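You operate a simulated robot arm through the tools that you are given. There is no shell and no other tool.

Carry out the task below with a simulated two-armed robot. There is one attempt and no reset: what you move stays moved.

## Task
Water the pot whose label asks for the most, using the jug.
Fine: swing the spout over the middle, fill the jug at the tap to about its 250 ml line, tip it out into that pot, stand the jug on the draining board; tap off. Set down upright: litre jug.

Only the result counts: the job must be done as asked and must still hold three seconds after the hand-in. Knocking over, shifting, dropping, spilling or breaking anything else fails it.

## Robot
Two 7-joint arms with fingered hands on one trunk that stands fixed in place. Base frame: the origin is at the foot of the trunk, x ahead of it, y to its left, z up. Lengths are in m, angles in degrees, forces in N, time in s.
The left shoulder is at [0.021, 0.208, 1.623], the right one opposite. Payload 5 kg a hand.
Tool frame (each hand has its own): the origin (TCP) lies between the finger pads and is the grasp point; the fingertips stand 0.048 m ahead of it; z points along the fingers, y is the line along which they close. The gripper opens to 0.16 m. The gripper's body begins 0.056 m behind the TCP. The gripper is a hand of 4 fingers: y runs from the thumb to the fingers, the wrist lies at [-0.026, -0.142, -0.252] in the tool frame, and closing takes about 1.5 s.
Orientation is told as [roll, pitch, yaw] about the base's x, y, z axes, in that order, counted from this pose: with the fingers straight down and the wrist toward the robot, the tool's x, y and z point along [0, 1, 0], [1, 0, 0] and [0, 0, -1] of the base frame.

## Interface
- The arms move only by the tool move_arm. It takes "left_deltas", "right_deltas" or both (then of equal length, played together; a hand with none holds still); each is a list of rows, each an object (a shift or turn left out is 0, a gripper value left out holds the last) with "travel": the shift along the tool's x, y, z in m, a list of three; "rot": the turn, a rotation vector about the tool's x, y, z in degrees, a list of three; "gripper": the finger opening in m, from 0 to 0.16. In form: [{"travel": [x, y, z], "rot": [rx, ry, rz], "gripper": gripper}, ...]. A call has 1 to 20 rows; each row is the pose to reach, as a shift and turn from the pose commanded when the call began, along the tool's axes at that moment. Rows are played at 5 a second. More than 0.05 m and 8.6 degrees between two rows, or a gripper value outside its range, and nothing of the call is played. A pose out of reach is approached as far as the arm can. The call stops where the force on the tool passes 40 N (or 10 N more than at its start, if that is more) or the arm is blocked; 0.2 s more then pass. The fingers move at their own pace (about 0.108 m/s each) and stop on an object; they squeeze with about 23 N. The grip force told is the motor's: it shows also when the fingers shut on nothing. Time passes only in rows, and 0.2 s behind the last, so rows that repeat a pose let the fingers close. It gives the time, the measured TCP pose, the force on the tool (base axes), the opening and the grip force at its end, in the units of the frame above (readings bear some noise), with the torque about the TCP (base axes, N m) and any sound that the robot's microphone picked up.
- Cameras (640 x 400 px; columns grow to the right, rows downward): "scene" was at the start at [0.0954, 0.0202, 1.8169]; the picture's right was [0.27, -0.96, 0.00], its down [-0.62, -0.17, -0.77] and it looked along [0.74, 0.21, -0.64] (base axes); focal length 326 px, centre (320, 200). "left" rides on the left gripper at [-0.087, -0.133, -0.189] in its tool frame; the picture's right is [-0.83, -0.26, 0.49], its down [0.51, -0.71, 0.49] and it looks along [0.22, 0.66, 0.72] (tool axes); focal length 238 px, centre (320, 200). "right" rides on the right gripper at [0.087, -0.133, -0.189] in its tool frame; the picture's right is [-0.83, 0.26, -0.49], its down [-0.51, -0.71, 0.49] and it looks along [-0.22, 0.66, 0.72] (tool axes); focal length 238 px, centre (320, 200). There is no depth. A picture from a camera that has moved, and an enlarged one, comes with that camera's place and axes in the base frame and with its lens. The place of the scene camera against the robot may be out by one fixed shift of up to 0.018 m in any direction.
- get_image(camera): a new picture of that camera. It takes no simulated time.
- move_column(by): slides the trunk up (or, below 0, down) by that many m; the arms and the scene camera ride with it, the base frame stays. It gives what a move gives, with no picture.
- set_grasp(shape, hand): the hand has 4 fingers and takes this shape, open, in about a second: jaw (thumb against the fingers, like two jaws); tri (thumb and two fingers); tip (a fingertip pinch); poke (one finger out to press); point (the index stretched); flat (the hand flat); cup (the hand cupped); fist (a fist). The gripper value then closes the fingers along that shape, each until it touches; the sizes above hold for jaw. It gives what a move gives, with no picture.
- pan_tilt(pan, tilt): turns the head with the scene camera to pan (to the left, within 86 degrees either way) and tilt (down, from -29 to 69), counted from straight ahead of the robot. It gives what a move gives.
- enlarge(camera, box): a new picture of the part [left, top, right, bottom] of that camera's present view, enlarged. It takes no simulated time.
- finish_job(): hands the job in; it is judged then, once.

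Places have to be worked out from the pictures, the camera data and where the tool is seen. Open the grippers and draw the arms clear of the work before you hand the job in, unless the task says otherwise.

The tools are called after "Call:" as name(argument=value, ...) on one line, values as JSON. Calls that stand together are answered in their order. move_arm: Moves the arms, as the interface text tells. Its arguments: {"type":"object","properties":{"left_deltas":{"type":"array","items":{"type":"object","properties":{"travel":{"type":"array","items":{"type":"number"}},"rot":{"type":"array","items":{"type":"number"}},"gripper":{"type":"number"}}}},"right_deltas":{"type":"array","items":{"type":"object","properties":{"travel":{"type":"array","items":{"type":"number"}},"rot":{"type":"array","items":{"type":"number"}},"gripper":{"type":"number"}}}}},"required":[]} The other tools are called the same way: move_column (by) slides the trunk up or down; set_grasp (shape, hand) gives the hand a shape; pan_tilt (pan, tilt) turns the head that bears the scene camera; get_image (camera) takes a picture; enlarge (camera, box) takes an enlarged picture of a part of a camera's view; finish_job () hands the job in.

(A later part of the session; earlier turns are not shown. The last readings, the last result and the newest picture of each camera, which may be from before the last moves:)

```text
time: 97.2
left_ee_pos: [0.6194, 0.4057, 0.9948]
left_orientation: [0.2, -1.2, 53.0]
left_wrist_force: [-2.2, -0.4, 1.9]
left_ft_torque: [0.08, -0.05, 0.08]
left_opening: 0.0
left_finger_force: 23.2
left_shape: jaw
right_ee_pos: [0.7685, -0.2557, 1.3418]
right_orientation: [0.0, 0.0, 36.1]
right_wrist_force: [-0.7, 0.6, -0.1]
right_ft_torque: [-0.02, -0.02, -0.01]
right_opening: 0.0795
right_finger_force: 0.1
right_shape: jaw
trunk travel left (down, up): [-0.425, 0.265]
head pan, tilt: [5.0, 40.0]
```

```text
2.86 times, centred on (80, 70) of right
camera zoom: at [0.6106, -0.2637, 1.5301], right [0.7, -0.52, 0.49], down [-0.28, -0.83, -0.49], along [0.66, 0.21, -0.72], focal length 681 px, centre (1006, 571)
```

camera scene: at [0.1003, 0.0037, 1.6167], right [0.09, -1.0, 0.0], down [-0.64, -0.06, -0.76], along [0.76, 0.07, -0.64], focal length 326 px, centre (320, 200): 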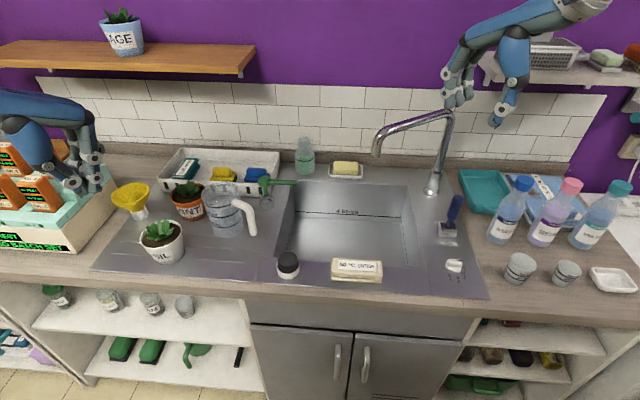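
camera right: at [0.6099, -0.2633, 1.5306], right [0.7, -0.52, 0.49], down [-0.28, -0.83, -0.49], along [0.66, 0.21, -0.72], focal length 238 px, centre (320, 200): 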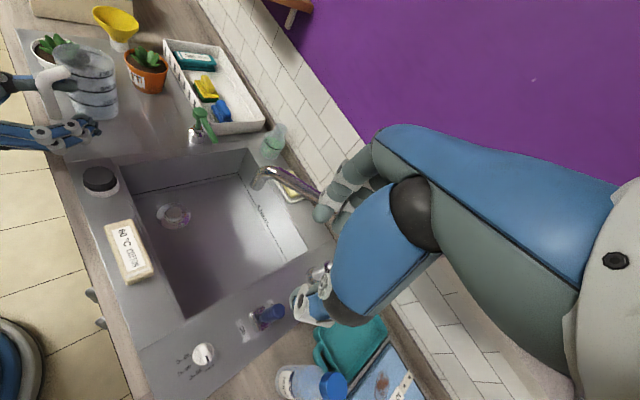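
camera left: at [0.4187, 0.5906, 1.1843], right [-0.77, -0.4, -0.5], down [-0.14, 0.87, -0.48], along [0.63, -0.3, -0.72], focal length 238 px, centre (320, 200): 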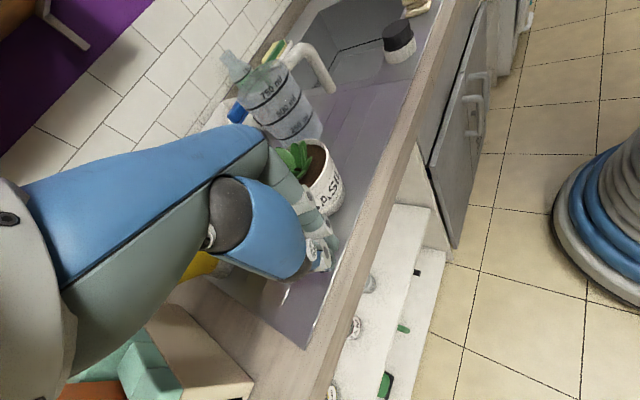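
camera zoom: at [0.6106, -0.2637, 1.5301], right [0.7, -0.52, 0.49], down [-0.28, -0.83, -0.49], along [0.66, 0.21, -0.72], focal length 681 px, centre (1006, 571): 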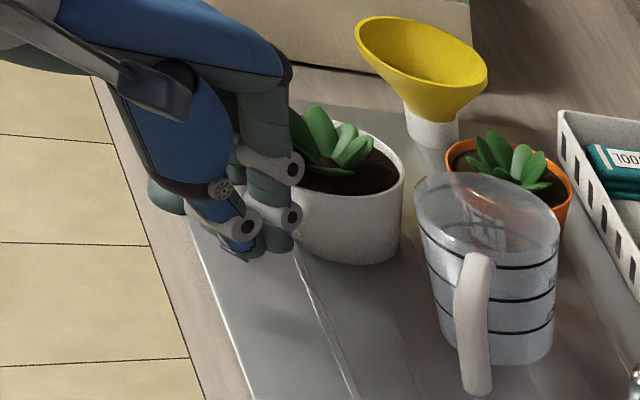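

That overshot; contact came earlier than estimated. I'll back the hand away and measure with clear views.

Call:
move_arm(left_deltas=[{"travel": [0, -0.02, 0]}, {"travel": [0, -0.04, -0.03]}, {"travel": [0, -0.06, -0.07]}, {"travel": [0, -0.09, -0.11]}, {"travel": [-0.03, -0.12, -0.15]}, {"travel": [-0.06, -0.14, -0.19]}])

Call:
enlarge(camera="scene", box=[120, 150, 312, 290])

Call:
enlarge(camera="right", box=[0, 0, 160, 140])

```text
refused: row 5 steps farther than a row can; nothing moved
```

```text
2.86 times, centred on (216, 220) of scene
camera zoom: at [0.0979, 0.0041, 1.6169], right [0.09, -1.0, 0.0], down [-0.64, -0.06, -0.77], along [0.76, 0.07, -0.64], focal length 933 px, centre (617, 143)
```

zoom: 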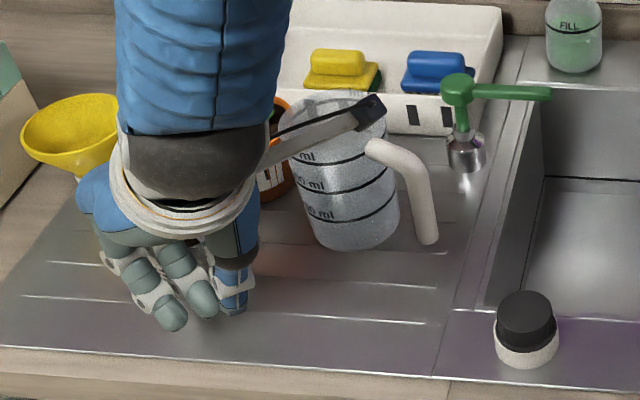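

```text
2.86 times, centred on (80, 70) of right
camera zoom: at [0.6106, -0.2637, 1.5301], right [0.7, -0.52, 0.49], down [-0.28, -0.83, -0.49], along [0.66, 0.21, -0.72], focal length 681 px, centre (1006, 571)
```

zoom: 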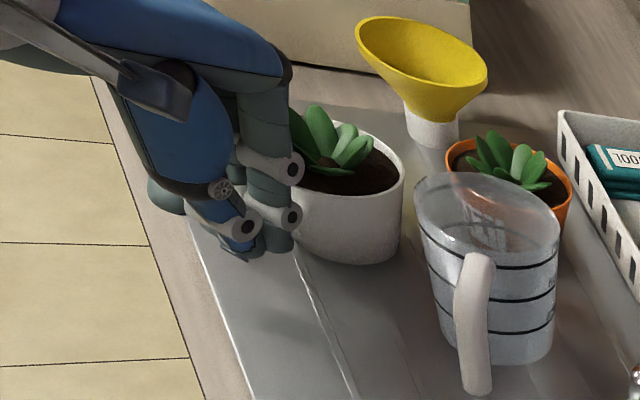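

The step was too long and nothing moved. I'll repeat with shorter rows.

Call:
move_arm(left_deltas=[{"travel": [0, -0.02, 0]}, {"travel": [0, -0.035, -0.03]}, {"travel": [0, -0.05, -0.07]}, {"travel": [0, -0.07, -0.11]}, {"travel": [0, -0.09, -0.15]}, {"travel": [-0.03, -0.11, -0.18]}, {"travel": [-0.06, -0.13, -0.2]}])

Call:
enlarge(camera="scene", box=[120, 150, 312, 290])

Call:
enlarge(camera="right", box=[0, 0, 160, 140])

```text
time: 98.8
left_ee_pos: [0.5864, 0.2601, 1.1904]
left_orientation: [0.2, -1.2, 53.0]
left_wrist_force: [-0.7, -1.5, 0.7]
left_ft_torque: [0.09, -0.08, 0.05]
left_opening: 0.0
left_finger_force: 22.7
left_shape: jaw
right_ee_pos: [0.7696, -0.2566, 1.34]
right_orientation: [0.1, 0.0, 36.0]
right_wrist_force: [0.4, 0.1, -1.0]
right_ft_torque: [0.04, 0.01, 0.0]
right_opening: 0.0794
right_finger_force: 0.1
right_shape: jaw
trunk travel left (down, up): [-0.425, 0.265]
head pan, tilt: [5.0, 40.0]
```

```text
2.86 times, centred on (216, 220) of scene
camera zoom: at [0.0985, 0.0033, 1.6168], right [0.09, -1.0, 0.0], down [-0.64, -0.06, -0.77], along [0.76, 0.07, -0.64], focal length 933 px, centre (617, 143)
```

zoom: 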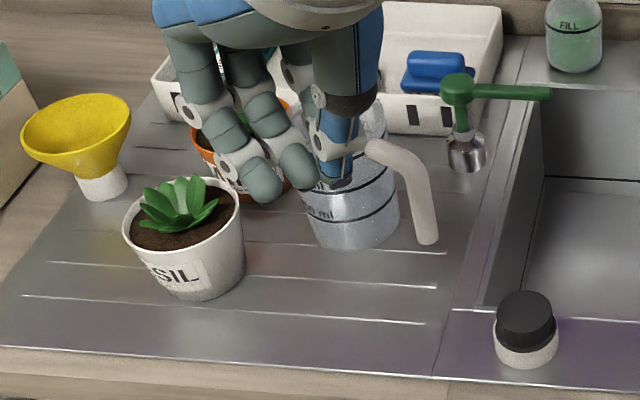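

```text
2.86 times, centred on (80, 70) of right
camera zoom: at [0.6113, -0.2644, 1.5296], right [0.7, -0.52, 0.49], down [-0.28, -0.83, -0.49], along [0.66, 0.21, -0.72], focal length 681 px, centre (1006, 571)
```

zoom: 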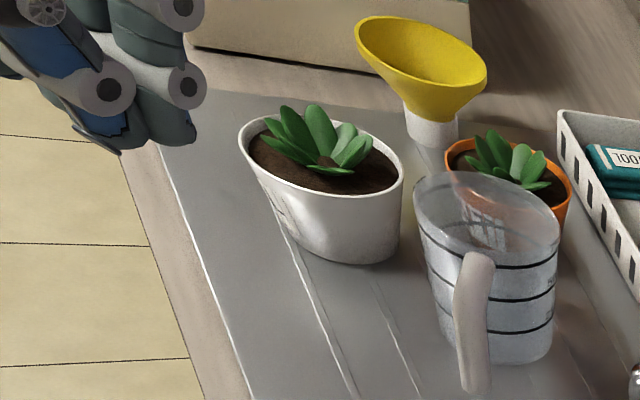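

Measured now: basil needs (-0.018, -0.009) m, and both cameras agree. I'll grip the pot lightly from above, since the hand's grip centre gives precise control, then slide it back and release. First, move above it with the hand open.

Call:
move_arm(left_deltas=[{"travel": [0.008, 0.038, 0], "gripper": 0.15}, {"travel": [0.016, 0.076, 0]}, {"travel": [0.024, 0.115, 0]}, {"travel": [0.032, 0.153, 0]}, {"travel": [0.04, 0.191, 0], "rot": [0, 0, -4]}, {"travel": [0.048, 0.2293, 0], "rot": [0, 0, -7]}, {"travel": [0.048, 0.2293, 0.03], "rot": [0, 0, -7]}, {"travel": [0.048, 0.2293, 0.05], "rot": [0, 0, -7]}])

Call:
enlarge(camera="scene", box=[90, 110, 312, 290])

Call:
enlarge(camera="right", box=[0, 0, 200, 140])

Call:
get_image(camera="left")

```text
time: 100.6
left_ee_pos: [0.6874, 0.4736, 1.1473]
left_orientation: [-0.1, -1.2, 60.0]
left_wrist_force: [-0.4, -0.3, 0.8]
left_ft_torque: [-0.03, 0.03, 0.0]
left_opening: 0.1501
left_finger_force: 0.1
left_shape: jaw
right_ee_pos: [0.7696, -0.2564, 1.3411]
right_orientation: [0.0, 0.0, 36.0]
right_wrist_force: [0.9, 0.1, -0.5]
right_ft_torque: [-0.01, -0.01, 0.0]
right_opening: 0.0797
right_finger_force: 0.0
right_shape: jaw
trunk travel left (down, up): [-0.425, 0.265]
head pan, tilt: [5.0, 40.0]
```

```text
2.22 times, centred on (201, 200) of scene
camera zoom: at [0.0986, 0.0045, 1.6168], right [0.09, -1.0, 0.0], down [-0.64, -0.06, -0.77], along [0.76, 0.07, -0.64], focal length 725 px, centre (584, 200)
```

zoom: 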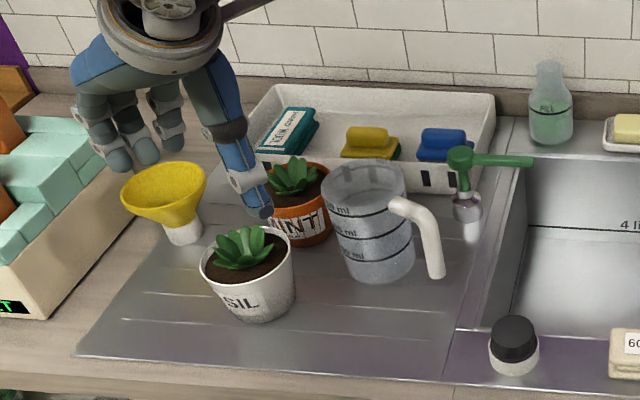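

```text
2.86 times, centred on (100, 70) of right
camera zoom: at [0.6113, -0.2633, 1.5298], right [0.7, -0.52, 0.49], down [-0.28, -0.83, -0.49], along [0.66, 0.21, -0.72], focal length 681 px, centre (949, 571)
```

zoom: 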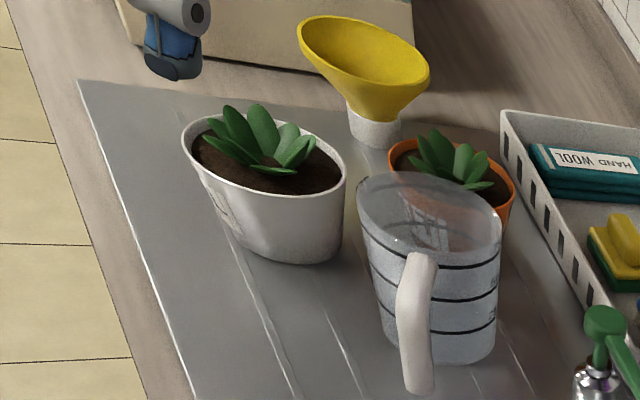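

```text
taken
camera left: at [0.6945, 0.3119, 1.3331], right [0.6, -0.63, -0.49], down [-0.79, -0.35, -0.51], along [0.15, 0.69, -0.71], focal length 238 px, centre (320, 200)
```

left: 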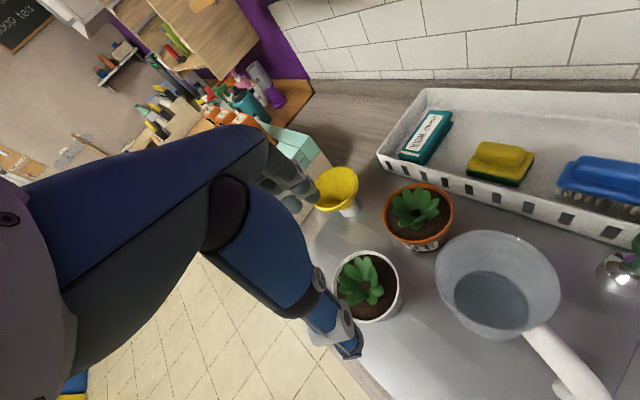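

I'll zoom this overhead view to measure basil relative to the unmoved mint pot (originally basil minus mint = (-0.157, -0.008)).

Call:
enlarge(camera="left", box=[320, 150, 480, 350])

Call:
enlarge(camera="left", box=[420, 200, 600, 400])

```text
2.00 times, centred on (400, 250) of left
camera zoom: at [0.6945, 0.3119, 1.3331], right [0.6, -0.63, -0.49], down [-0.79, -0.35, -0.51], along [0.15, 0.69, -0.71], focal length 477 px, centre (160, 100)
```

zoom: 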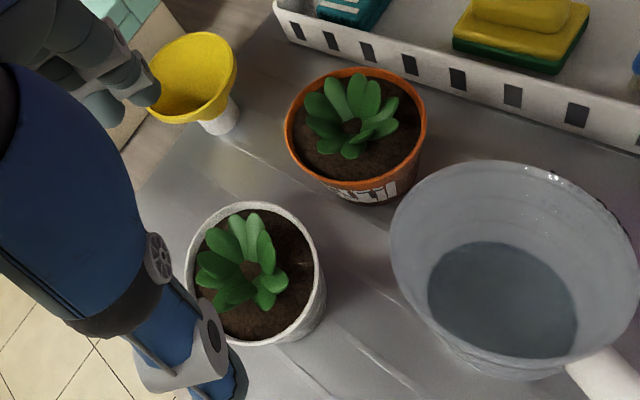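

```text
2.00 times, centred on (510, 300) of left
camera zoom: at [0.6945, 0.3119, 1.3331], right [0.6, -0.63, -0.49], down [-0.79, -0.35, -0.51], along [0.15, 0.69, -0.71], focal length 477 px, centre (-60, 0)
```

zoom: 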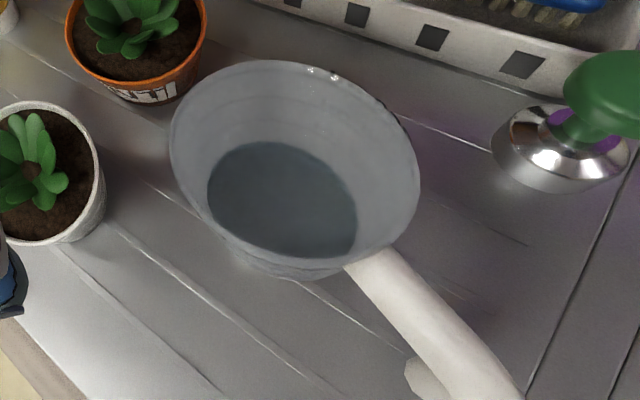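

The needed shift is ≈(-0.020, -0.010). I'll descend around the basil with the hand open, watching for contact.

Call:
move_arm(left_deltas=[{"travel": [0, -0.005, 0.03]}, {"travel": [0, -0.005, 0.06]}, {"travel": [0, -0.005, 0.09]}, {"travel": [0, -0.005, 0.12]}, {"travel": [0, -0.005, 0.14]}, {"travel": [0, -0.005, 0.155]}])

Call:
enlarge(camera="scene", box=[90, 110, 312, 290])

Call:
enlarge(camera="right", box=[0, 0, 200, 140])

```text
time: 102.0
left_ee_pos: [0.6867, 0.4726, 0.9911]
left_orientation: [-0.2, -1.3, 59.9]
left_wrist_force: [0.4, 0.2, 0.6]
left_ft_torque: [-0.01, 0.1, -0.01]
left_opening: 0.1502
left_finger_force: 0.1
left_shape: jaw
right_ee_pos: [0.7686, -0.2575, 1.3411]
right_orientation: [0.0, 0.1, 36.0]
right_wrist_force: [-0.6, 0.8, 0.2]
right_ft_torque: [-0.03, 0.04, 0.02]
right_opening: 0.0795
right_finger_force: 0.0
right_shape: jaw
trunk travel left (down, up): [-0.425, 0.265]
head pan, tilt: [5.0, 40.0]
```

```text
2.22 times, centred on (201, 200) of scene
camera zoom: at [0.0989, 0.0044, 1.6168], right [0.09, -1.0, 0.0], down [-0.64, -0.06, -0.77], along [0.76, 0.07, -0.64], focal length 725 px, centre (584, 200)
```

zoom: 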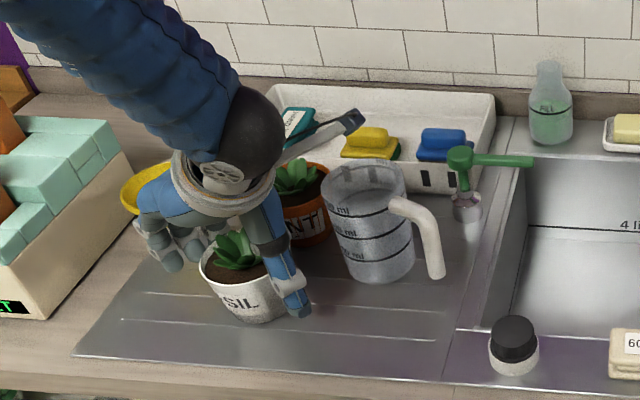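

```text
2.86 times, centred on (100, 70) of right
camera zoom: at [0.6116, -0.2634, 1.5297], right [0.7, -0.52, 0.49], down [-0.28, -0.83, -0.49], along [0.66, 0.21, -0.72], focal length 681 px, centre (949, 571)
```

zoom: 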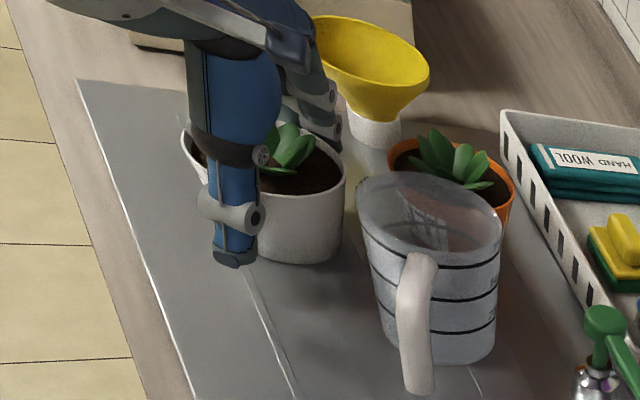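

Straddling the pot without contact. I'll close gently until both sides touch.

Call:
move_arm(left_deltas=[{"gripper": 0.12}, {"gripper": 0.1}, {"gripper": 0.085}, {"gripper": 0.08}, {"gripper": 0.08}])

Call:
enlarge(camera="right", box=[0, 0, 200, 140])

Call:
enlarge(camera="scene", box=[120, 150, 312, 290])

```text
time: 103.2
left_ee_pos: [0.6862, 0.4715, 0.9917]
left_orientation: [0.1, -1.1, 60.0]
left_wrist_force: [-1.4, -1.0, -0.6]
left_ft_torque: [0.03, 0.0, 0.03]
left_opening: 0.0834
left_finger_force: 23.1
left_shape: jaw
right_ee_pos: [0.7696, -0.256, 1.3409]
right_orientation: [-0.1, 0.1, 36.0]
right_wrist_force: [-0.3, 1.4, -0.2]
right_ft_torque: [0.03, 0.0, 0.02]
right_opening: 0.0793
right_finger_force: 0.0
right_shape: jaw
trunk travel left (down, up): [-0.425, 0.265]
head pan, tilt: [5.0, 40.0]
```

```text
2.86 times, centred on (100, 70) of right
camera zoom: at [0.6111, -0.2634, 1.5299], right [0.7, -0.52, 0.49], down [-0.28, -0.83, -0.49], along [0.66, 0.21, -0.72], focal length 681 px, centre (949, 571)
```

zoom: 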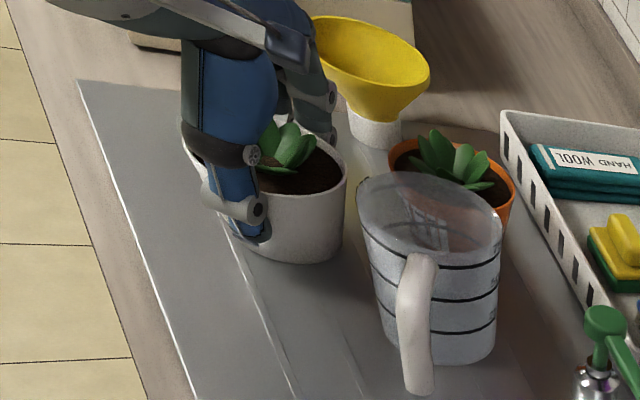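

```text
2.86 times, centred on (216, 220) of scene
camera zoom: at [0.0984, 0.0044, 1.6168], right [0.09, -1.0, 0.0], down [-0.64, -0.06, -0.77], along [0.76, 0.07, -0.64], focal length 933 px, centre (617, 143)
```

zoom: 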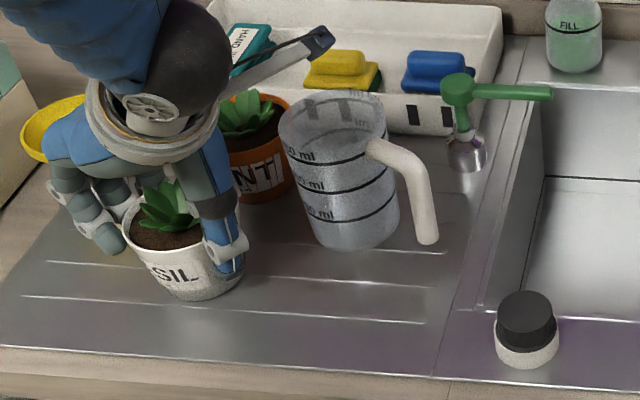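

The pot is gripped and its position is unchanged. I'll slide it by (-0.0195, -0.010) and turn it back about 19° so the label faces as before.

Call:
move_arm(left_deltas=[{"travel": [0.003, -0.0046, 0], "rot": [0, 0, -5]}, {"travel": [0.006, -0.0092, 0], "rot": [0, 0, -10]}, {"travel": [0.009, -0.0138, 0], "rot": [0, 0, -15]}, {"travel": [0.0119, -0.0184, 0], "rot": [0, 0, -19]}, {"travel": [0.0119, -0.0184, 0], "rot": [0, 0, -19]}])

Call:
enlarge(camera="scene", box=[120, 150, 312, 290])

Call:
enlarge(camera="right", box=[0, 0, 160, 140])

```text
time: 104.4
left_ee_pos: [0.6672, 0.4604, 0.9917]
left_orientation: [-0.5, -1.1, 79.0]
left_wrist_force: [2.0, 0.2, -1.0]
left_ft_torque: [0.11, -0.04, -0.07]
left_opening: 0.083
left_finger_force: 22.3
left_shape: jaw
right_ee_pos: [0.7704, -0.2576, 1.3416]
right_orientation: [0.0, 0.0, 36.0]
right_wrist_force: [-0.9, -0.4, 0.2]
right_ft_torque: [0.01, -0.06, -0.01]
right_opening: 0.0798
right_finger_force: 0.0
right_shape: jaw
trunk travel left (down, up): [-0.425, 0.265]
head pan, tilt: [5.0, 40.0]
```

```text
2.86 times, centred on (216, 220) of scene
camera zoom: at [0.0983, 0.0045, 1.6169], right [0.09, -1.0, 0.0], down [-0.64, -0.06, -0.77], along [0.76, 0.07, -0.64], focal length 933 px, centre (617, 143)
```

zoom: 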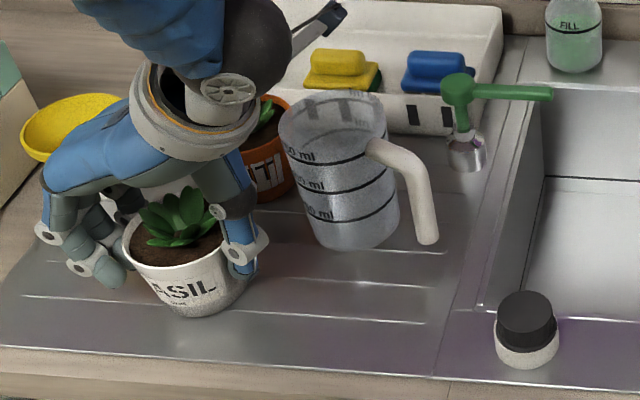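

```text
2.86 times, centred on (80, 70) of right
camera zoom: at [0.611, -0.2634, 1.53], right [0.7, -0.52, 0.49], down [-0.28, -0.83, -0.49], along [0.66, 0.21, -0.72], focal length 681 px, centre (1006, 571)
```

zoom: 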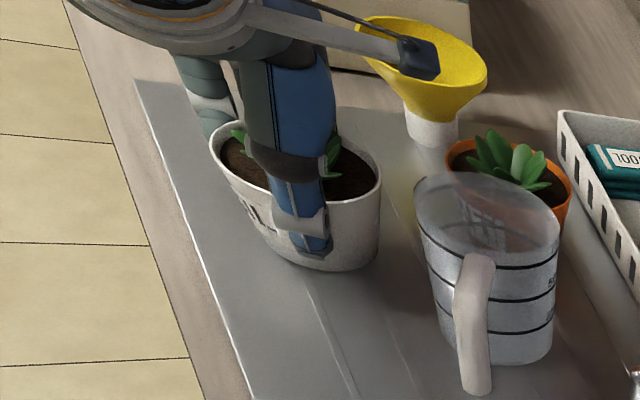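

It matches the original pixels in both views (left rim 123 vs 124, bottom 317 vs 316; right view 209/381/270 vs 208/380/270). I'll open and rise straight up.

Call:
move_arm(left_deltas=[{"gripper": 0.1}, {"gripper": 0.12}, {"gripper": 0.14}, {"gripper": 0.15}, {"gripper": 0.15}, {"travel": [0, 0, -0.03]}, {"travel": [0, 0, -0.07]}, {"travel": [0, 0, -0.11]}, {"travel": [0, 0, -0.15]}, {"travel": [0, 0, -0.19]}])

Call:
enlarge(camera="scene", box=[120, 150, 312, 290])

Call:
enlarge(camera="right", box=[0, 0, 160, 140])

Call:
get_image(camera="left")

```text
time: 106.6
left_ee_pos: [0.6638, 0.4567, 1.1821]
left_orientation: [-0.3, -1.2, 79.1]
left_wrist_force: [0.4, -0.3, 0.5]
left_ft_torque: [0.01, -0.09, 0.02]
left_opening: 0.1497
left_finger_force: 0.1
left_shape: jaw
right_ee_pos: [0.7678, -0.2577, 1.3419]
right_orientation: [-0.1, 0.0, 35.9]
right_wrist_force: [-0.2, -0.3, 0.8]
right_ft_torque: [0.04, -0.08, -0.01]
right_opening: 0.0797
right_finger_force: 0.0
right_shape: jaw
trunk travel left (down, up): [-0.425, 0.265]
head pan, tilt: [5.0, 40.0]
```

```text
2.86 times, centred on (216, 220) of scene
camera zoom: at [0.0969, 0.004, 1.617], right [0.09, -1.0, 0.0], down [-0.64, -0.06, -0.77], along [0.76, 0.07, -0.64], focal length 933 px, centre (617, 143)
```

zoom: 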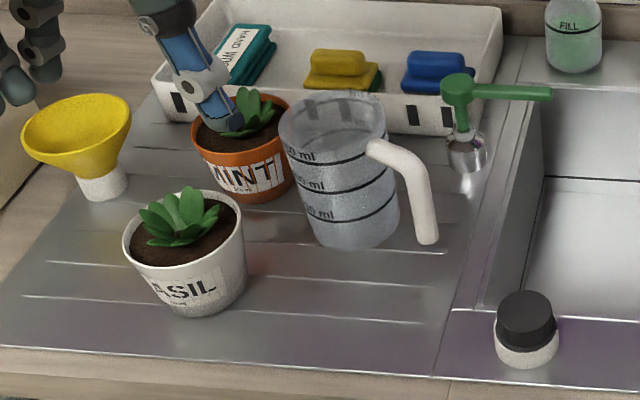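

```text
2.86 times, centred on (80, 70) of right
camera zoom: at [0.6096, -0.2639, 1.5306], right [0.7, -0.52, 0.49], down [-0.28, -0.83, -0.49], along [0.66, 0.21, -0.72], focal length 681 px, centre (1006, 571)
```

zoom: 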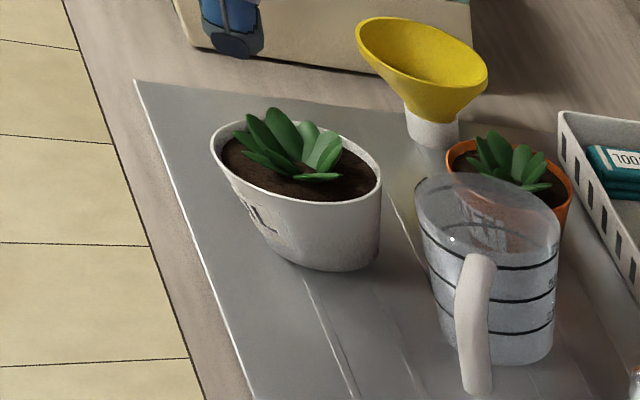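

```text
taken
camera left: at [0.7212, 0.307, 1.3686], right [0.77, -0.41, -0.49], down [-0.63, -0.59, -0.51], along [-0.08, 0.7, -0.71], focal length 238 px, centre (320, 200)
```

left: 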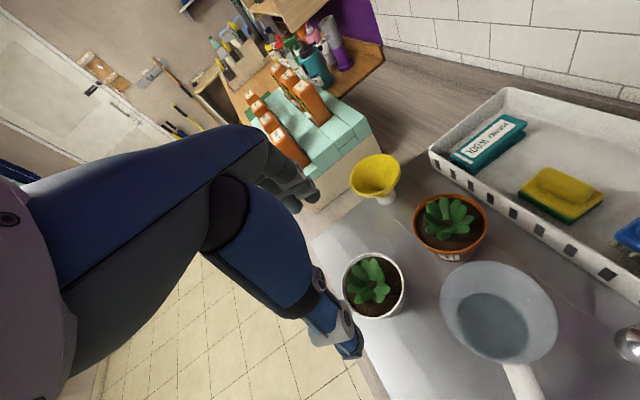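

Basil is restored. The top-down grip worked very well, so I'll use it for the jug too: stand it in the sink under the spout, fill it there, then lift and pour. I'm moving above the jug, yawed -27° so fingers and thumb avoid the handle.

Call:
move_arm(left_deltas=[{"travel": [0, 0, -0.02], "rot": [0, 0, 7.6], "gripper": 0.135}, {"travel": [-0.01, -0.007, -0.02], "rot": [0, 0, 15.2]}, {"travel": [-0.02, -0.015, -0.02], "rot": [0, 0, 22.8]}, {"travel": [-0.03, -0.022, -0.02], "rot": [0, 0, 30.4]}, {"travel": [-0.04, -0.029, -0.02], "rot": [0, 0, 38]}, {"travel": [-0.05, -0.037, -0.02], "rot": [0, 0, 45.6]}, {"travel": [-0.06, -0.044, -0.02], "rot": [0, 0, 53.2]}, {"travel": [-0.07, -0.051, -0.02], "rot": [0, 0, 60.8]}, {"travel": [-0.08, -0.058, -0.02], "rot": [0, 0, 68.4]}, {"travel": [-0.09, -0.066, -0.02], "rot": [0, 0, 76]}, {"travel": [-0.1, -0.073, -0.01], "rot": [0, 0, 83.6]}, {"travel": [-0.11, -0.08, 0], "rot": [0, 0, 91.2]}, {"travel": [-0.12, -0.088, 0.01], "rot": [0, 0, 98.8]}, {"travel": [-0.128, -0.0933, 0.02], "rot": [0, 0, 106]}])

Call:
get_image(camera="scene")

Call:
get_image(camera="left")

Call:
enlarge(camera="right", box=[40, 0, 240, 160])

```text
time: 109.6
left_ee_pos: [0.7728, 0.3447, 1.1588]
left_orientation: [1.1, -0.2, -27.0]
left_wrist_force: [0.4, -0.5, 0.5]
left_ft_torque: [0.0, 0.06, -0.08]
left_opening: 0.1353
left_finger_force: 0.1
left_shape: jaw
right_ee_pos: [0.7707, -0.256, 1.3408]
right_orientation: [0.1, 0.1, 36.0]
right_wrist_force: [0.0, 0.5, -0.1]
right_ft_torque: [-0.08, 0.07, 0.03]
right_opening: 0.0798
right_finger_force: 0.1
right_shape: jaw
trunk travel left (down, up): [-0.425, 0.265]
head pan, tilt: [5.0, 40.0]
```

```text
taken
camera scene: at [0.0994, 0.0053, 1.6167], right [0.09, -1.0, 0.0], down [-0.64, -0.06, -0.77], along [0.76, 0.07, -0.64], focal length 326 px, centre (320, 200)
```

scene: 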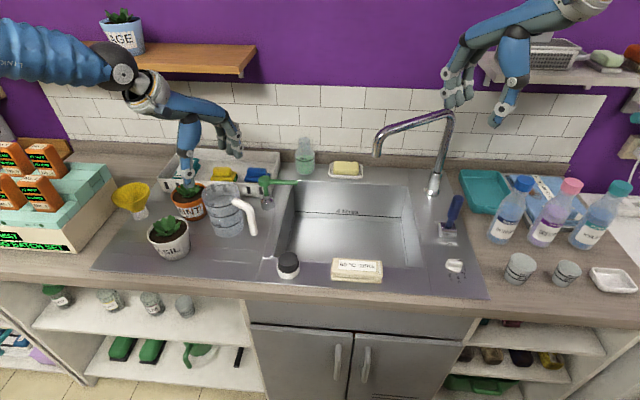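

```text
taken
camera left: at [0.6141, 0.3236, 1.3465], right [-0.6, -0.62, -0.5], down [-0.4, 0.78, -0.48], along [0.69, -0.09, -0.72], focal length 238 px, centre (320, 200)
```

left: 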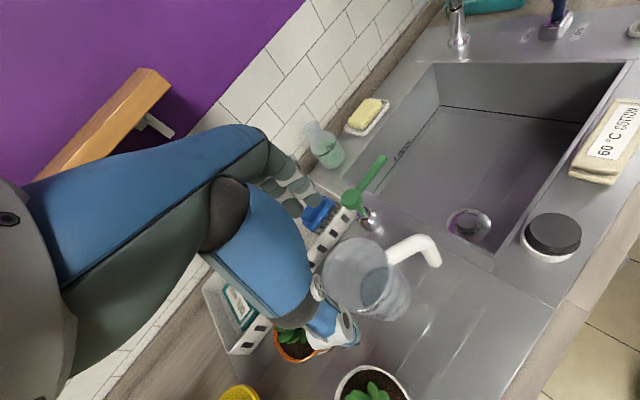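

```text
2.50 times, centred on (140, 80) of right
camera zoom: at [0.6121, -0.2623, 1.5296], right [0.7, -0.52, 0.49], down [-0.28, -0.83, -0.49], along [0.66, 0.21, -0.72], focal length 596 px, centre (770, 500)
```

zoom: 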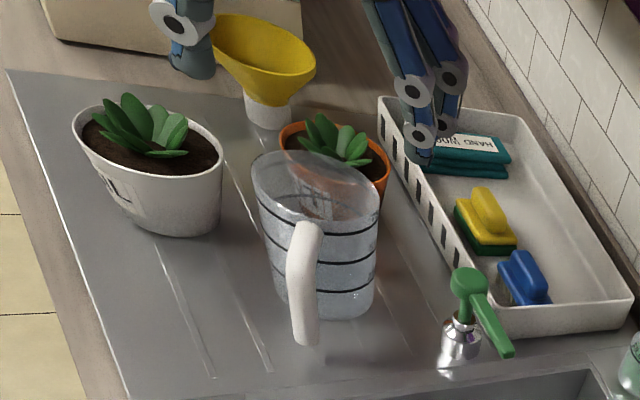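

The jug axis is measured at (0.771, 0.340), right under the hand. I'll centre and descend around it.

Call:
move_arm(left_deltas=[{"travel": [-0.005, 0.0, 0.03]}, {"travel": [-0.005, 0.0, 0.06]}, {"travel": [-0.005, 0.0, 0.09]}, {"travel": [-0.005, 0.0, 0.11]}, {"travel": [-0.005, 0.0, 0.13]}])

Call:
enlarge(camera="scene", box=[120, 130, 312, 290])

Call:
enlarge(camera="right", box=[40, 0, 240, 160])

```text
time: 110.8
left_ee_pos: [0.772, 0.3404, 1.0295]
left_orientation: [1.2, -0.2, -26.9]
left_wrist_force: [1.2, 0.5, 0.3]
left_ft_torque: [0.02, 0.12, -0.03]
left_opening: 0.1355
left_finger_force: 0.0
left_shape: jaw
right_ee_pos: [0.7688, -0.2564, 1.3411]
right_orientation: [0.0, 0.0, 36.0]
right_wrist_force: [0.9, -0.3, -0.3]
right_ft_torque: [0.0, 0.05, 0.04]
right_opening: 0.0795
right_finger_force: 0.0
right_shape: jaw
trunk travel left (down, up): [-0.425, 0.265]
head pan, tilt: [5.0, 40.0]
```

```text
2.50 times, centred on (216, 210) of scene
camera zoom: at [0.0986, 0.0046, 1.6168], right [0.09, -1.0, 0.0], down [-0.64, -0.06, -0.77], along [0.76, 0.07, -0.64], focal length 816 px, centre (580, 175)
```

zoom: 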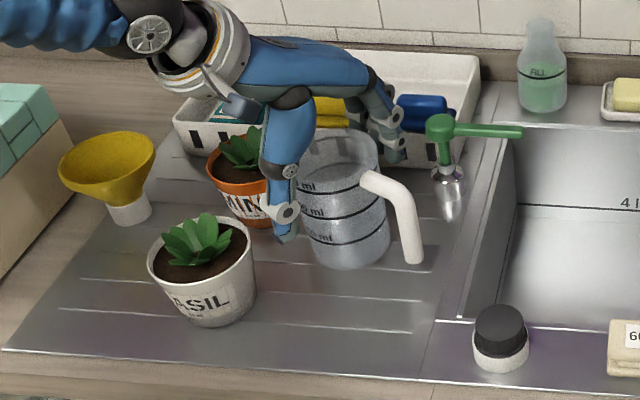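

```text
2.50 times, centred on (140, 80) of right
camera zoom: at [0.6113, -0.2632, 1.5299], right [0.7, -0.52, 0.49], down [-0.28, -0.83, -0.49], along [0.66, 0.21, -0.72], focal length 596 px, centre (770, 500)
```

zoom: 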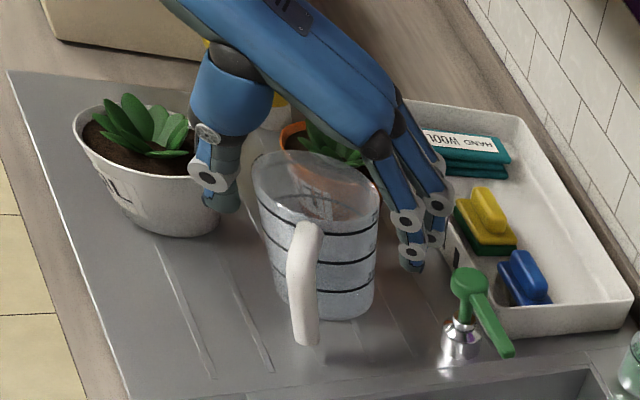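

The hand straddles the jug cleanly. I'll lower 1.5 cm more and close on the body.

Call:
move_arm(left_deltas=[{"travel": [0, 0, 0.008]}, {"travel": [0, 0, 0.016]}, {"travel": [0, 0, 0.016], "gripper": 0.12}, {"travel": [0, 0, 0.016], "gripper": 0.11}, {"travel": [0, 0, 0.016], "gripper": 0.1}, {"travel": [0, 0, 0.016], "gripper": 0.09}, {"travel": [0, 0, 0.016], "gripper": 0.08}, {"travel": [0, 0, 0.016], "gripper": 0.08}])

Call:
enlarge(camera="scene", box=[120, 130, 312, 290])

Call:
enlarge(camera="right", box=[40, 0, 240, 160])

```text
time: 112.6
left_ee_pos: [0.771, 0.3417, 1.0139]
left_orientation: [1.3, -0.1, -27.0]
left_wrist_force: [-0.5, 0.4, -0.5]
left_ft_torque: [0.04, -0.01, -0.03]
left_opening: 0.0811
left_finger_force: 0.1
left_shape: jaw
right_ee_pos: [0.7691, -0.2559, 1.3413]
right_orientation: [-0.1, 0.0, 36.0]
right_wrist_force: [-0.4, 0.4, -0.2]
right_ft_torque: [-0.01, 0.03, -0.04]
right_opening: 0.0797
right_finger_force: 0.1
right_shape: jaw
trunk travel left (down, up): [-0.425, 0.265]
head pan, tilt: [5.0, 40.0]
```

```text
2.50 times, centred on (216, 210) of scene
camera zoom: at [0.0982, 0.0044, 1.6169], right [0.09, -1.0, 0.0], down [-0.64, -0.06, -0.77], along [0.76, 0.07, -0.64], focal length 816 px, centre (580, 175)
```

zoom: 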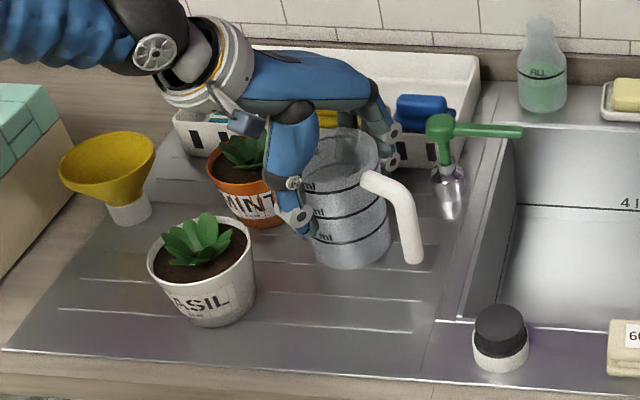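

```text
2.50 times, centred on (140, 80) of right
camera zoom: at [0.6109, -0.2634, 1.53], right [0.7, -0.52, 0.49], down [-0.28, -0.83, -0.49], along [0.66, 0.21, -0.72], focal length 596 px, centre (770, 500)
```

zoom: 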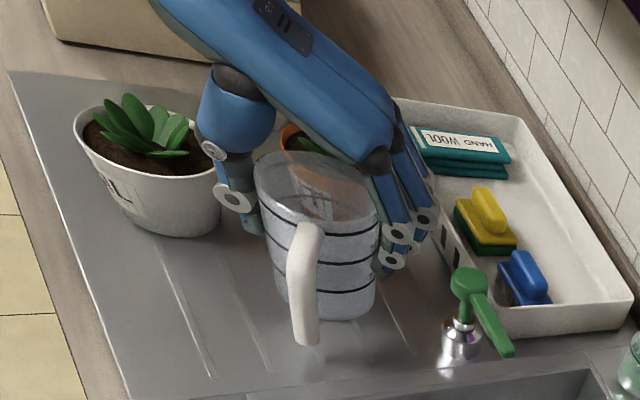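

It's not gripping yet at a reading of 0.081. I'll continue closing until force appears.

Call:
move_arm(left_deltas=[{"gripper": 0.07}, {"gripper": 0.06}, {"gripper": 0.05}, {"gripper": 0.03}, {"gripper": 0.0}, {"gripper": 0.0}, {"gripper": 0.0}])

Call:
enlarge(camera="scene", box=[120, 130, 312, 290])

Call:
enlarge(camera="right", box=[40, 0, 240, 160])

```text
time: 114.2
left_ee_pos: [0.7718, 0.3411, 1.0128]
left_orientation: [1.1, -0.1, -27.0]
left_wrist_force: [-0.9, -0.5, -0.1]
left_ft_torque: [0.0, 0.05, -0.04]
left_opening: 0.0771
left_finger_force: 22.9
left_shape: jaw
right_ee_pos: [0.7695, -0.2563, 1.341]
right_orientation: [0.0, 0.1, 36.0]
right_wrist_force: [0.5, 0.2, 0.9]
right_ft_torque: [-0.02, -0.02, 0.03]
right_opening: 0.0797
right_finger_force: 0.1
right_shape: jaw
trunk travel left (down, up): [-0.425, 0.265]
head pan, tilt: [5.0, 40.0]
```

```text
2.50 times, centred on (216, 210) of scene
camera zoom: at [0.0983, 0.0044, 1.6169], right [0.09, -1.0, 0.0], down [-0.64, -0.06, -0.77], along [0.76, 0.07, -0.64], focal length 816 px, centre (580, 175)
```

zoom: 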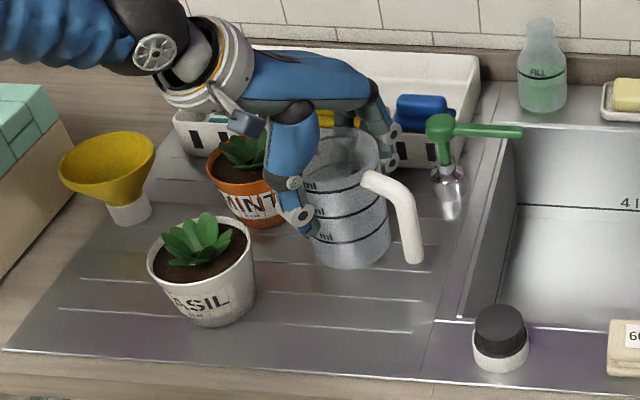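

```text
2.50 times, centred on (140, 80) of right
camera zoom: at [0.611, -0.2634, 1.53], right [0.7, -0.52, 0.49], down [-0.28, -0.83, -0.49], along [0.66, 0.21, -0.72], focal length 596 px, centre (770, 500)
```

zoom: 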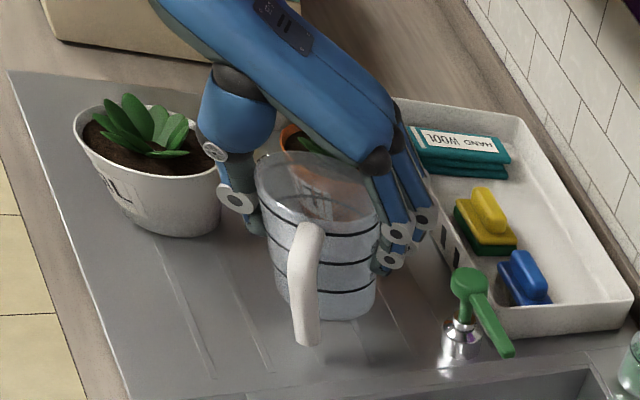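

A firm body grip, 22.9 N. I'll lift 6 cm to test.

Call:
move_arm(left_deltas=[{"travel": [0, 0, -0.015]}, {"travel": [0, 0, -0.03]}, {"travel": [0, 0, -0.045]}, {"travel": [0, 0, -0.06]}, {"travel": [0, 0, -0.06]}, {"travel": [0, 0, -0.06]}])

Call:
enlarge(camera="scene", box=[120, 130, 312, 290])

Call:
enlarge(camera="right", box=[40, 0, 240, 160])

```text
time: 115.6
left_ee_pos: [0.7723, 0.3402, 1.0749]
left_orientation: [1.2, -0.1, -26.9]
left_wrist_force: [-0.3, 0.2, -1.5]
left_ft_torque: [0.02, -0.04, -0.03]
left_opening: 0.0771
left_finger_force: 23.4
left_shape: jaw
right_ee_pos: [0.7684, -0.2568, 1.3419]
right_orientation: [0.0, -0.1, 36.0]
right_wrist_force: [-0.2, 0.1, -0.5]
right_ft_torque: [0.01, -0.02, -0.01]
right_opening: 0.0797
right_finger_force: 0.0
right_shape: jaw
trunk travel left (down, up): [-0.425, 0.265]
head pan, tilt: [5.0, 40.0]
```

```text
2.50 times, centred on (216, 210) of scene
camera zoom: at [0.0982, 0.0044, 1.6169], right [0.09, -1.0, 0.0], down [-0.64, -0.06, -0.77], along [0.76, 0.07, -0.64], focal length 816 px, centre (580, 175)
```

zoom: 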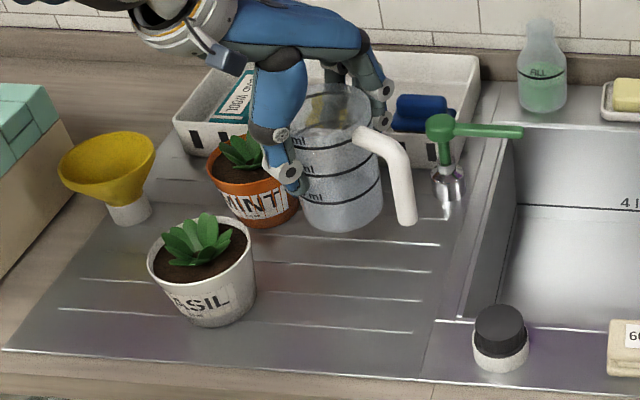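

```text
2.50 times, centred on (140, 80) of right
camera zoom: at [0.6109, -0.2634, 1.53], right [0.7, -0.52, 0.49], down [-0.28, -0.83, -0.49], along [0.66, 0.21, -0.72], focal length 596 px, centre (770, 500)
```

zoom: 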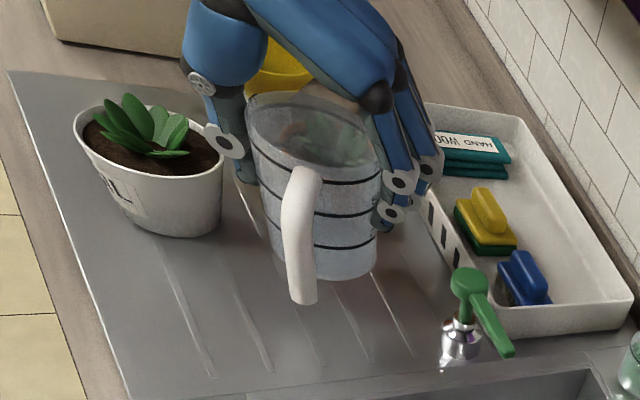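

The jug is held upright and secure. I'll fill it held in this grip, tilted back so the stream enters past the palm. First, raise, turn the handle toward the robot (yaw -90) and carry toward the sink.

Call:
move_arm(left_deltas=[{"travel": [0, 0, -0.03]}, {"travel": [0, 0, -0.06]}, {"travel": [0, 0, -0.085]}, {"travel": [-0.0274, 0.005, -0.085], "rot": [0, 0, 7]}, {"travel": [-0.0548, 0.01, -0.085], "rot": [0, 0, 14]}, {"travel": [-0.0822, 0.0149, -0.085], "rot": [0, 0, 21]}, {"travel": [-0.1096, 0.0199, -0.085], "rot": [0, 0, 28]}, {"travel": [-0.137, 0.0249, -0.085], "rot": [0, 0, 35]}, {"travel": [-0.1643, 0.0299, -0.085], "rot": [0, 0, 42]}, {"travel": [-0.1917, 0.0348, -0.085], "rot": [0, 0, 49]}, {"travel": [-0.2191, 0.0398, -0.085], "rot": [0, 0, 56]}, {"travel": [-0.2465, 0.0448, -0.085], "rot": [0, 0, 63]}])

Call:
get_image(camera="scene")

Call:
get_image(camera="right")

Call:
get_image(camera="left")

```text
time: 117.8
left_ee_pos: [0.7421, 0.1835, 1.16]
left_orientation: [-0.7, -6.1, -39.0]
left_wrist_force: [-0.1, 2.4, -4.6]
left_ft_torque: [-0.22, -0.14, 0.02]
left_opening: 0.0767
left_finger_force: 22.8
left_shape: jaw
left hand out of reach, approached as far as the arm can: row 4, 5, 6, 7, 8, 9, 10, 11
right_ee_pos: [0.7699, -0.2635, 1.3361]
right_orientation: [0.3, 0.1, 35.9]
right_wrist_force: [0.0, -4.1, -3.6]
right_ft_torque: [0.51, 0.02, 0.05]
right_opening: 0.0802
right_finger_force: 0.1
right_shape: jaw
trunk travel left (down, up): [-0.425, 0.265]
head pan, tilt: [5.0, 40.0]
stopped in row 11 (left hand): the force on the tool passed its limit at 51 N (the readings are from after the stop); the commanded pose is now the measured one
```

```text
taken
camera scene: at [0.0988, -0.0016, 1.6167], right [0.09, -1.0, 0.0], down [-0.64, -0.05, -0.77], along [0.76, 0.07, -0.64], focal length 326 px, centre (320, 200)
```

scene: 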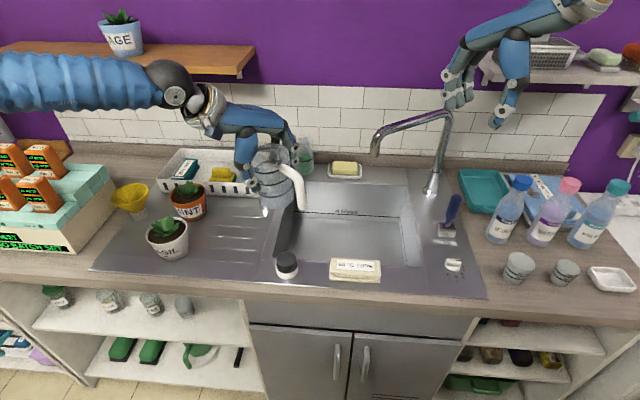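

```text
taken
camera right: at [0.6125, -0.2705, 1.5261], right [0.7, -0.53, 0.48], down [-0.28, -0.82, -0.49], along [0.66, 0.21, -0.73], focal length 238 px, centre (320, 200)
```

right: 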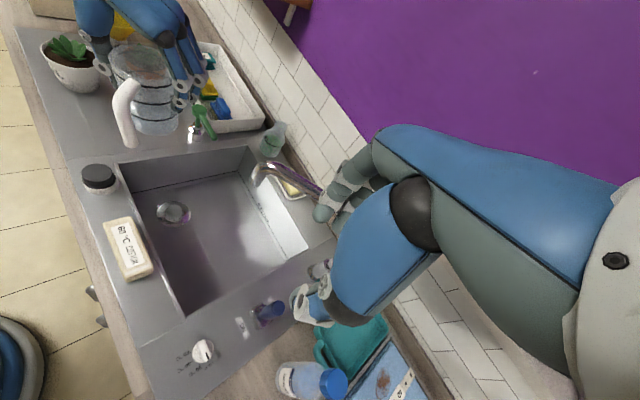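

```text
taken
camera left: at [0.5711, 0.2132, 1.3345], right [-0.69, -0.52, -0.5], down [-0.19, 0.8, -0.57], along [0.7, -0.3, -0.65], focal length 238 px, centre (320, 200)
```

left: 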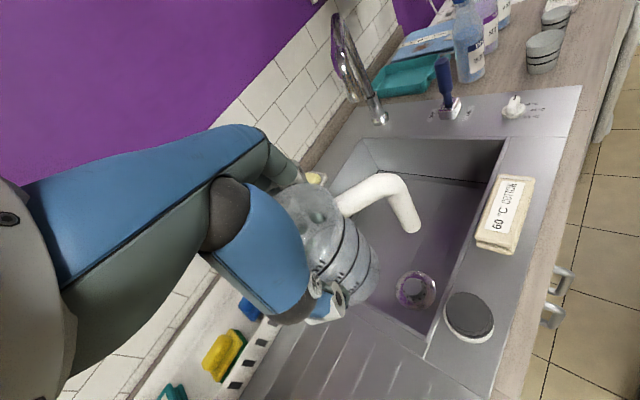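

The arm stopped: the wrist was out of reach along that path and the trunk felt a push (the camera shifted slightly), so the arm posture is cramped. I'll look at the arm itself and check that nothing else is touched.

Call:
pan_tilt(pan=60, tilt=10)

Call:
get_image(camera="scene")

Call:
enlarge(camera="right", box=[0, 0, 240, 200])

```text
time: 119.0
left_ee_pos: [0.7418, 0.1809, 1.1626]
left_orientation: [-0.8, -6.4, -39.6]
left_wrist_force: [-0.1, -1.7, -2.1]
left_ft_torque: [0.02, -0.06, 0.0]
left_opening: 0.0767
left_finger_force: 22.9
left_shape: jaw
right_ee_pos: [0.7682, -0.2579, 1.3401]
right_orientation: [0.2, 0.1, 35.8]
right_wrist_force: [-1.2, 0.0, -0.7]
right_ft_torque: [-0.02, 0.0, 0.0]
right_opening: 0.0801
right_finger_force: 0.2
right_shape: jaw
trunk travel left (down, up): [-0.425, 0.265]
head pan, tilt: [60.0, 10.0]
```

```text
taken
camera scene: at [0.0602, 0.0777, 1.6645], right [0.87, -0.5, 0.0], down [-0.09, -0.15, -0.98], along [0.49, 0.85, -0.17], focal length 326 px, centre (320, 200)
```

scene: 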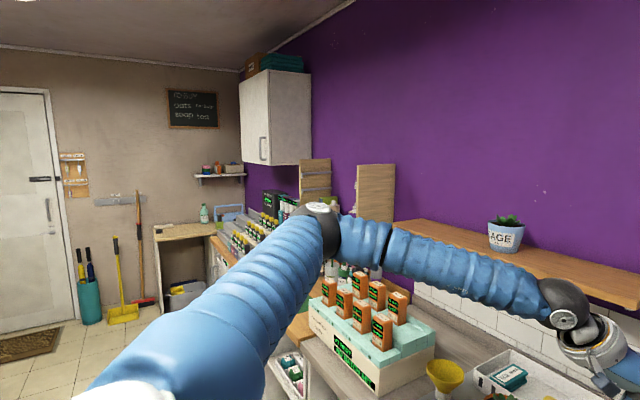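

```text
2.00 times, centred on (120, 100) of right
camera zoom: at [0.6111, -0.2645, 1.529], right [0.7, -0.52, 0.48], down [-0.28, -0.83, -0.49], along [0.66, 0.21, -0.72], focal length 477 px, centre (720, 400)
```

zoom: 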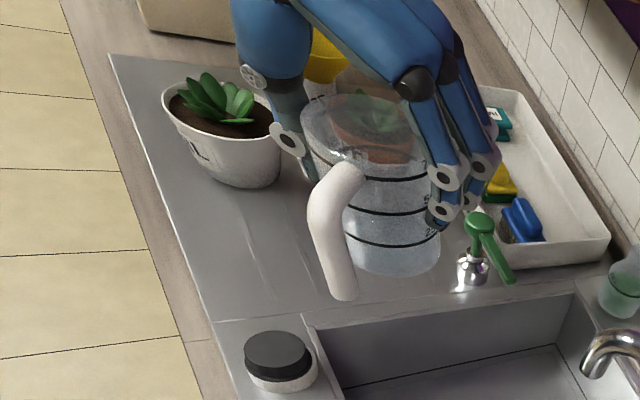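

The arm is stretched out to the left, with the elbow far left; nothing else is touched. I'll try smaller separate motions: first translate right and back without rotating.

Call:
move_arm(left_deltas=[{"travel": [-0.012, -0.008, 0]}, {"travel": [-0.024, -0.016, 0]}, {"travel": [-0.036, -0.024, 0]}, {"travel": [-0.048, -0.032, 0]}])

Call:
get_image(camera="scene")

```text
time: 120.0
left_ee_pos: [0.6881, 0.1641, 1.1604]
left_orientation: [-0.6, -6.5, -39.6]
left_wrist_force: [-0.6, -0.2, -1.6]
left_ft_torque: [0.04, -0.06, 0.03]
left_opening: 0.0768
left_finger_force: 23.4
left_shape: jaw
right_ee_pos: [0.7687, -0.2589, 1.34]
right_orientation: [0.1, 0.0, 35.9]
right_wrist_force: [0.3, -0.7, 0.2]
right_ft_torque: [0.01, -0.06, -0.01]
right_opening: 0.0797
right_finger_force: 0.1
right_shape: jaw
trunk travel left (down, up): [-0.425, 0.265]
head pan, tilt: [60.0, 10.0]
```

```text
taken
camera scene: at [0.0593, 0.077, 1.6647], right [0.87, -0.5, 0.0], down [-0.09, -0.15, -0.98], along [0.49, 0.85, -0.17], focal length 326 px, centre (320, 200)
```

scene: 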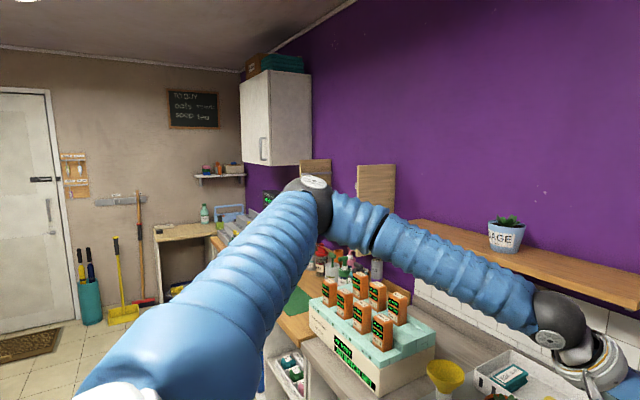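

That's fine. Now I'll try rotating in place by 12°.

Call:
move_arm(left_deltas=[{"rot": [0, 0, 4]}, {"rot": [0, 0, 8]}, {"rot": [0, 0, 12]}])

```text
time: 120.8
left_ee_pos: [0.6875, 0.1633, 1.1583]
left_orientation: [0.2, -6.6, -47.7]
left_wrist_force: [-0.7, 0.2, -2.2]
left_ft_torque: [0.05, -0.01, -0.03]
left_opening: 0.0764
left_finger_force: 23.1
left_shape: jaw
left hand out of reach, approached as far as the arm can: row 3
right_ee_pos: [0.768, -0.259, 1.3385]
right_orientation: [0.0, 0.1, 35.9]
right_wrist_force: [0.5, -0.2, -0.1]
right_ft_torque: [-0.04, 0.0, 0.03]
right_opening: 0.0796
right_finger_force: 0.1
right_shape: jaw
trunk travel left (down, up): [-0.425, 0.265]
head pan, tilt: [60.0, 10.0]
```

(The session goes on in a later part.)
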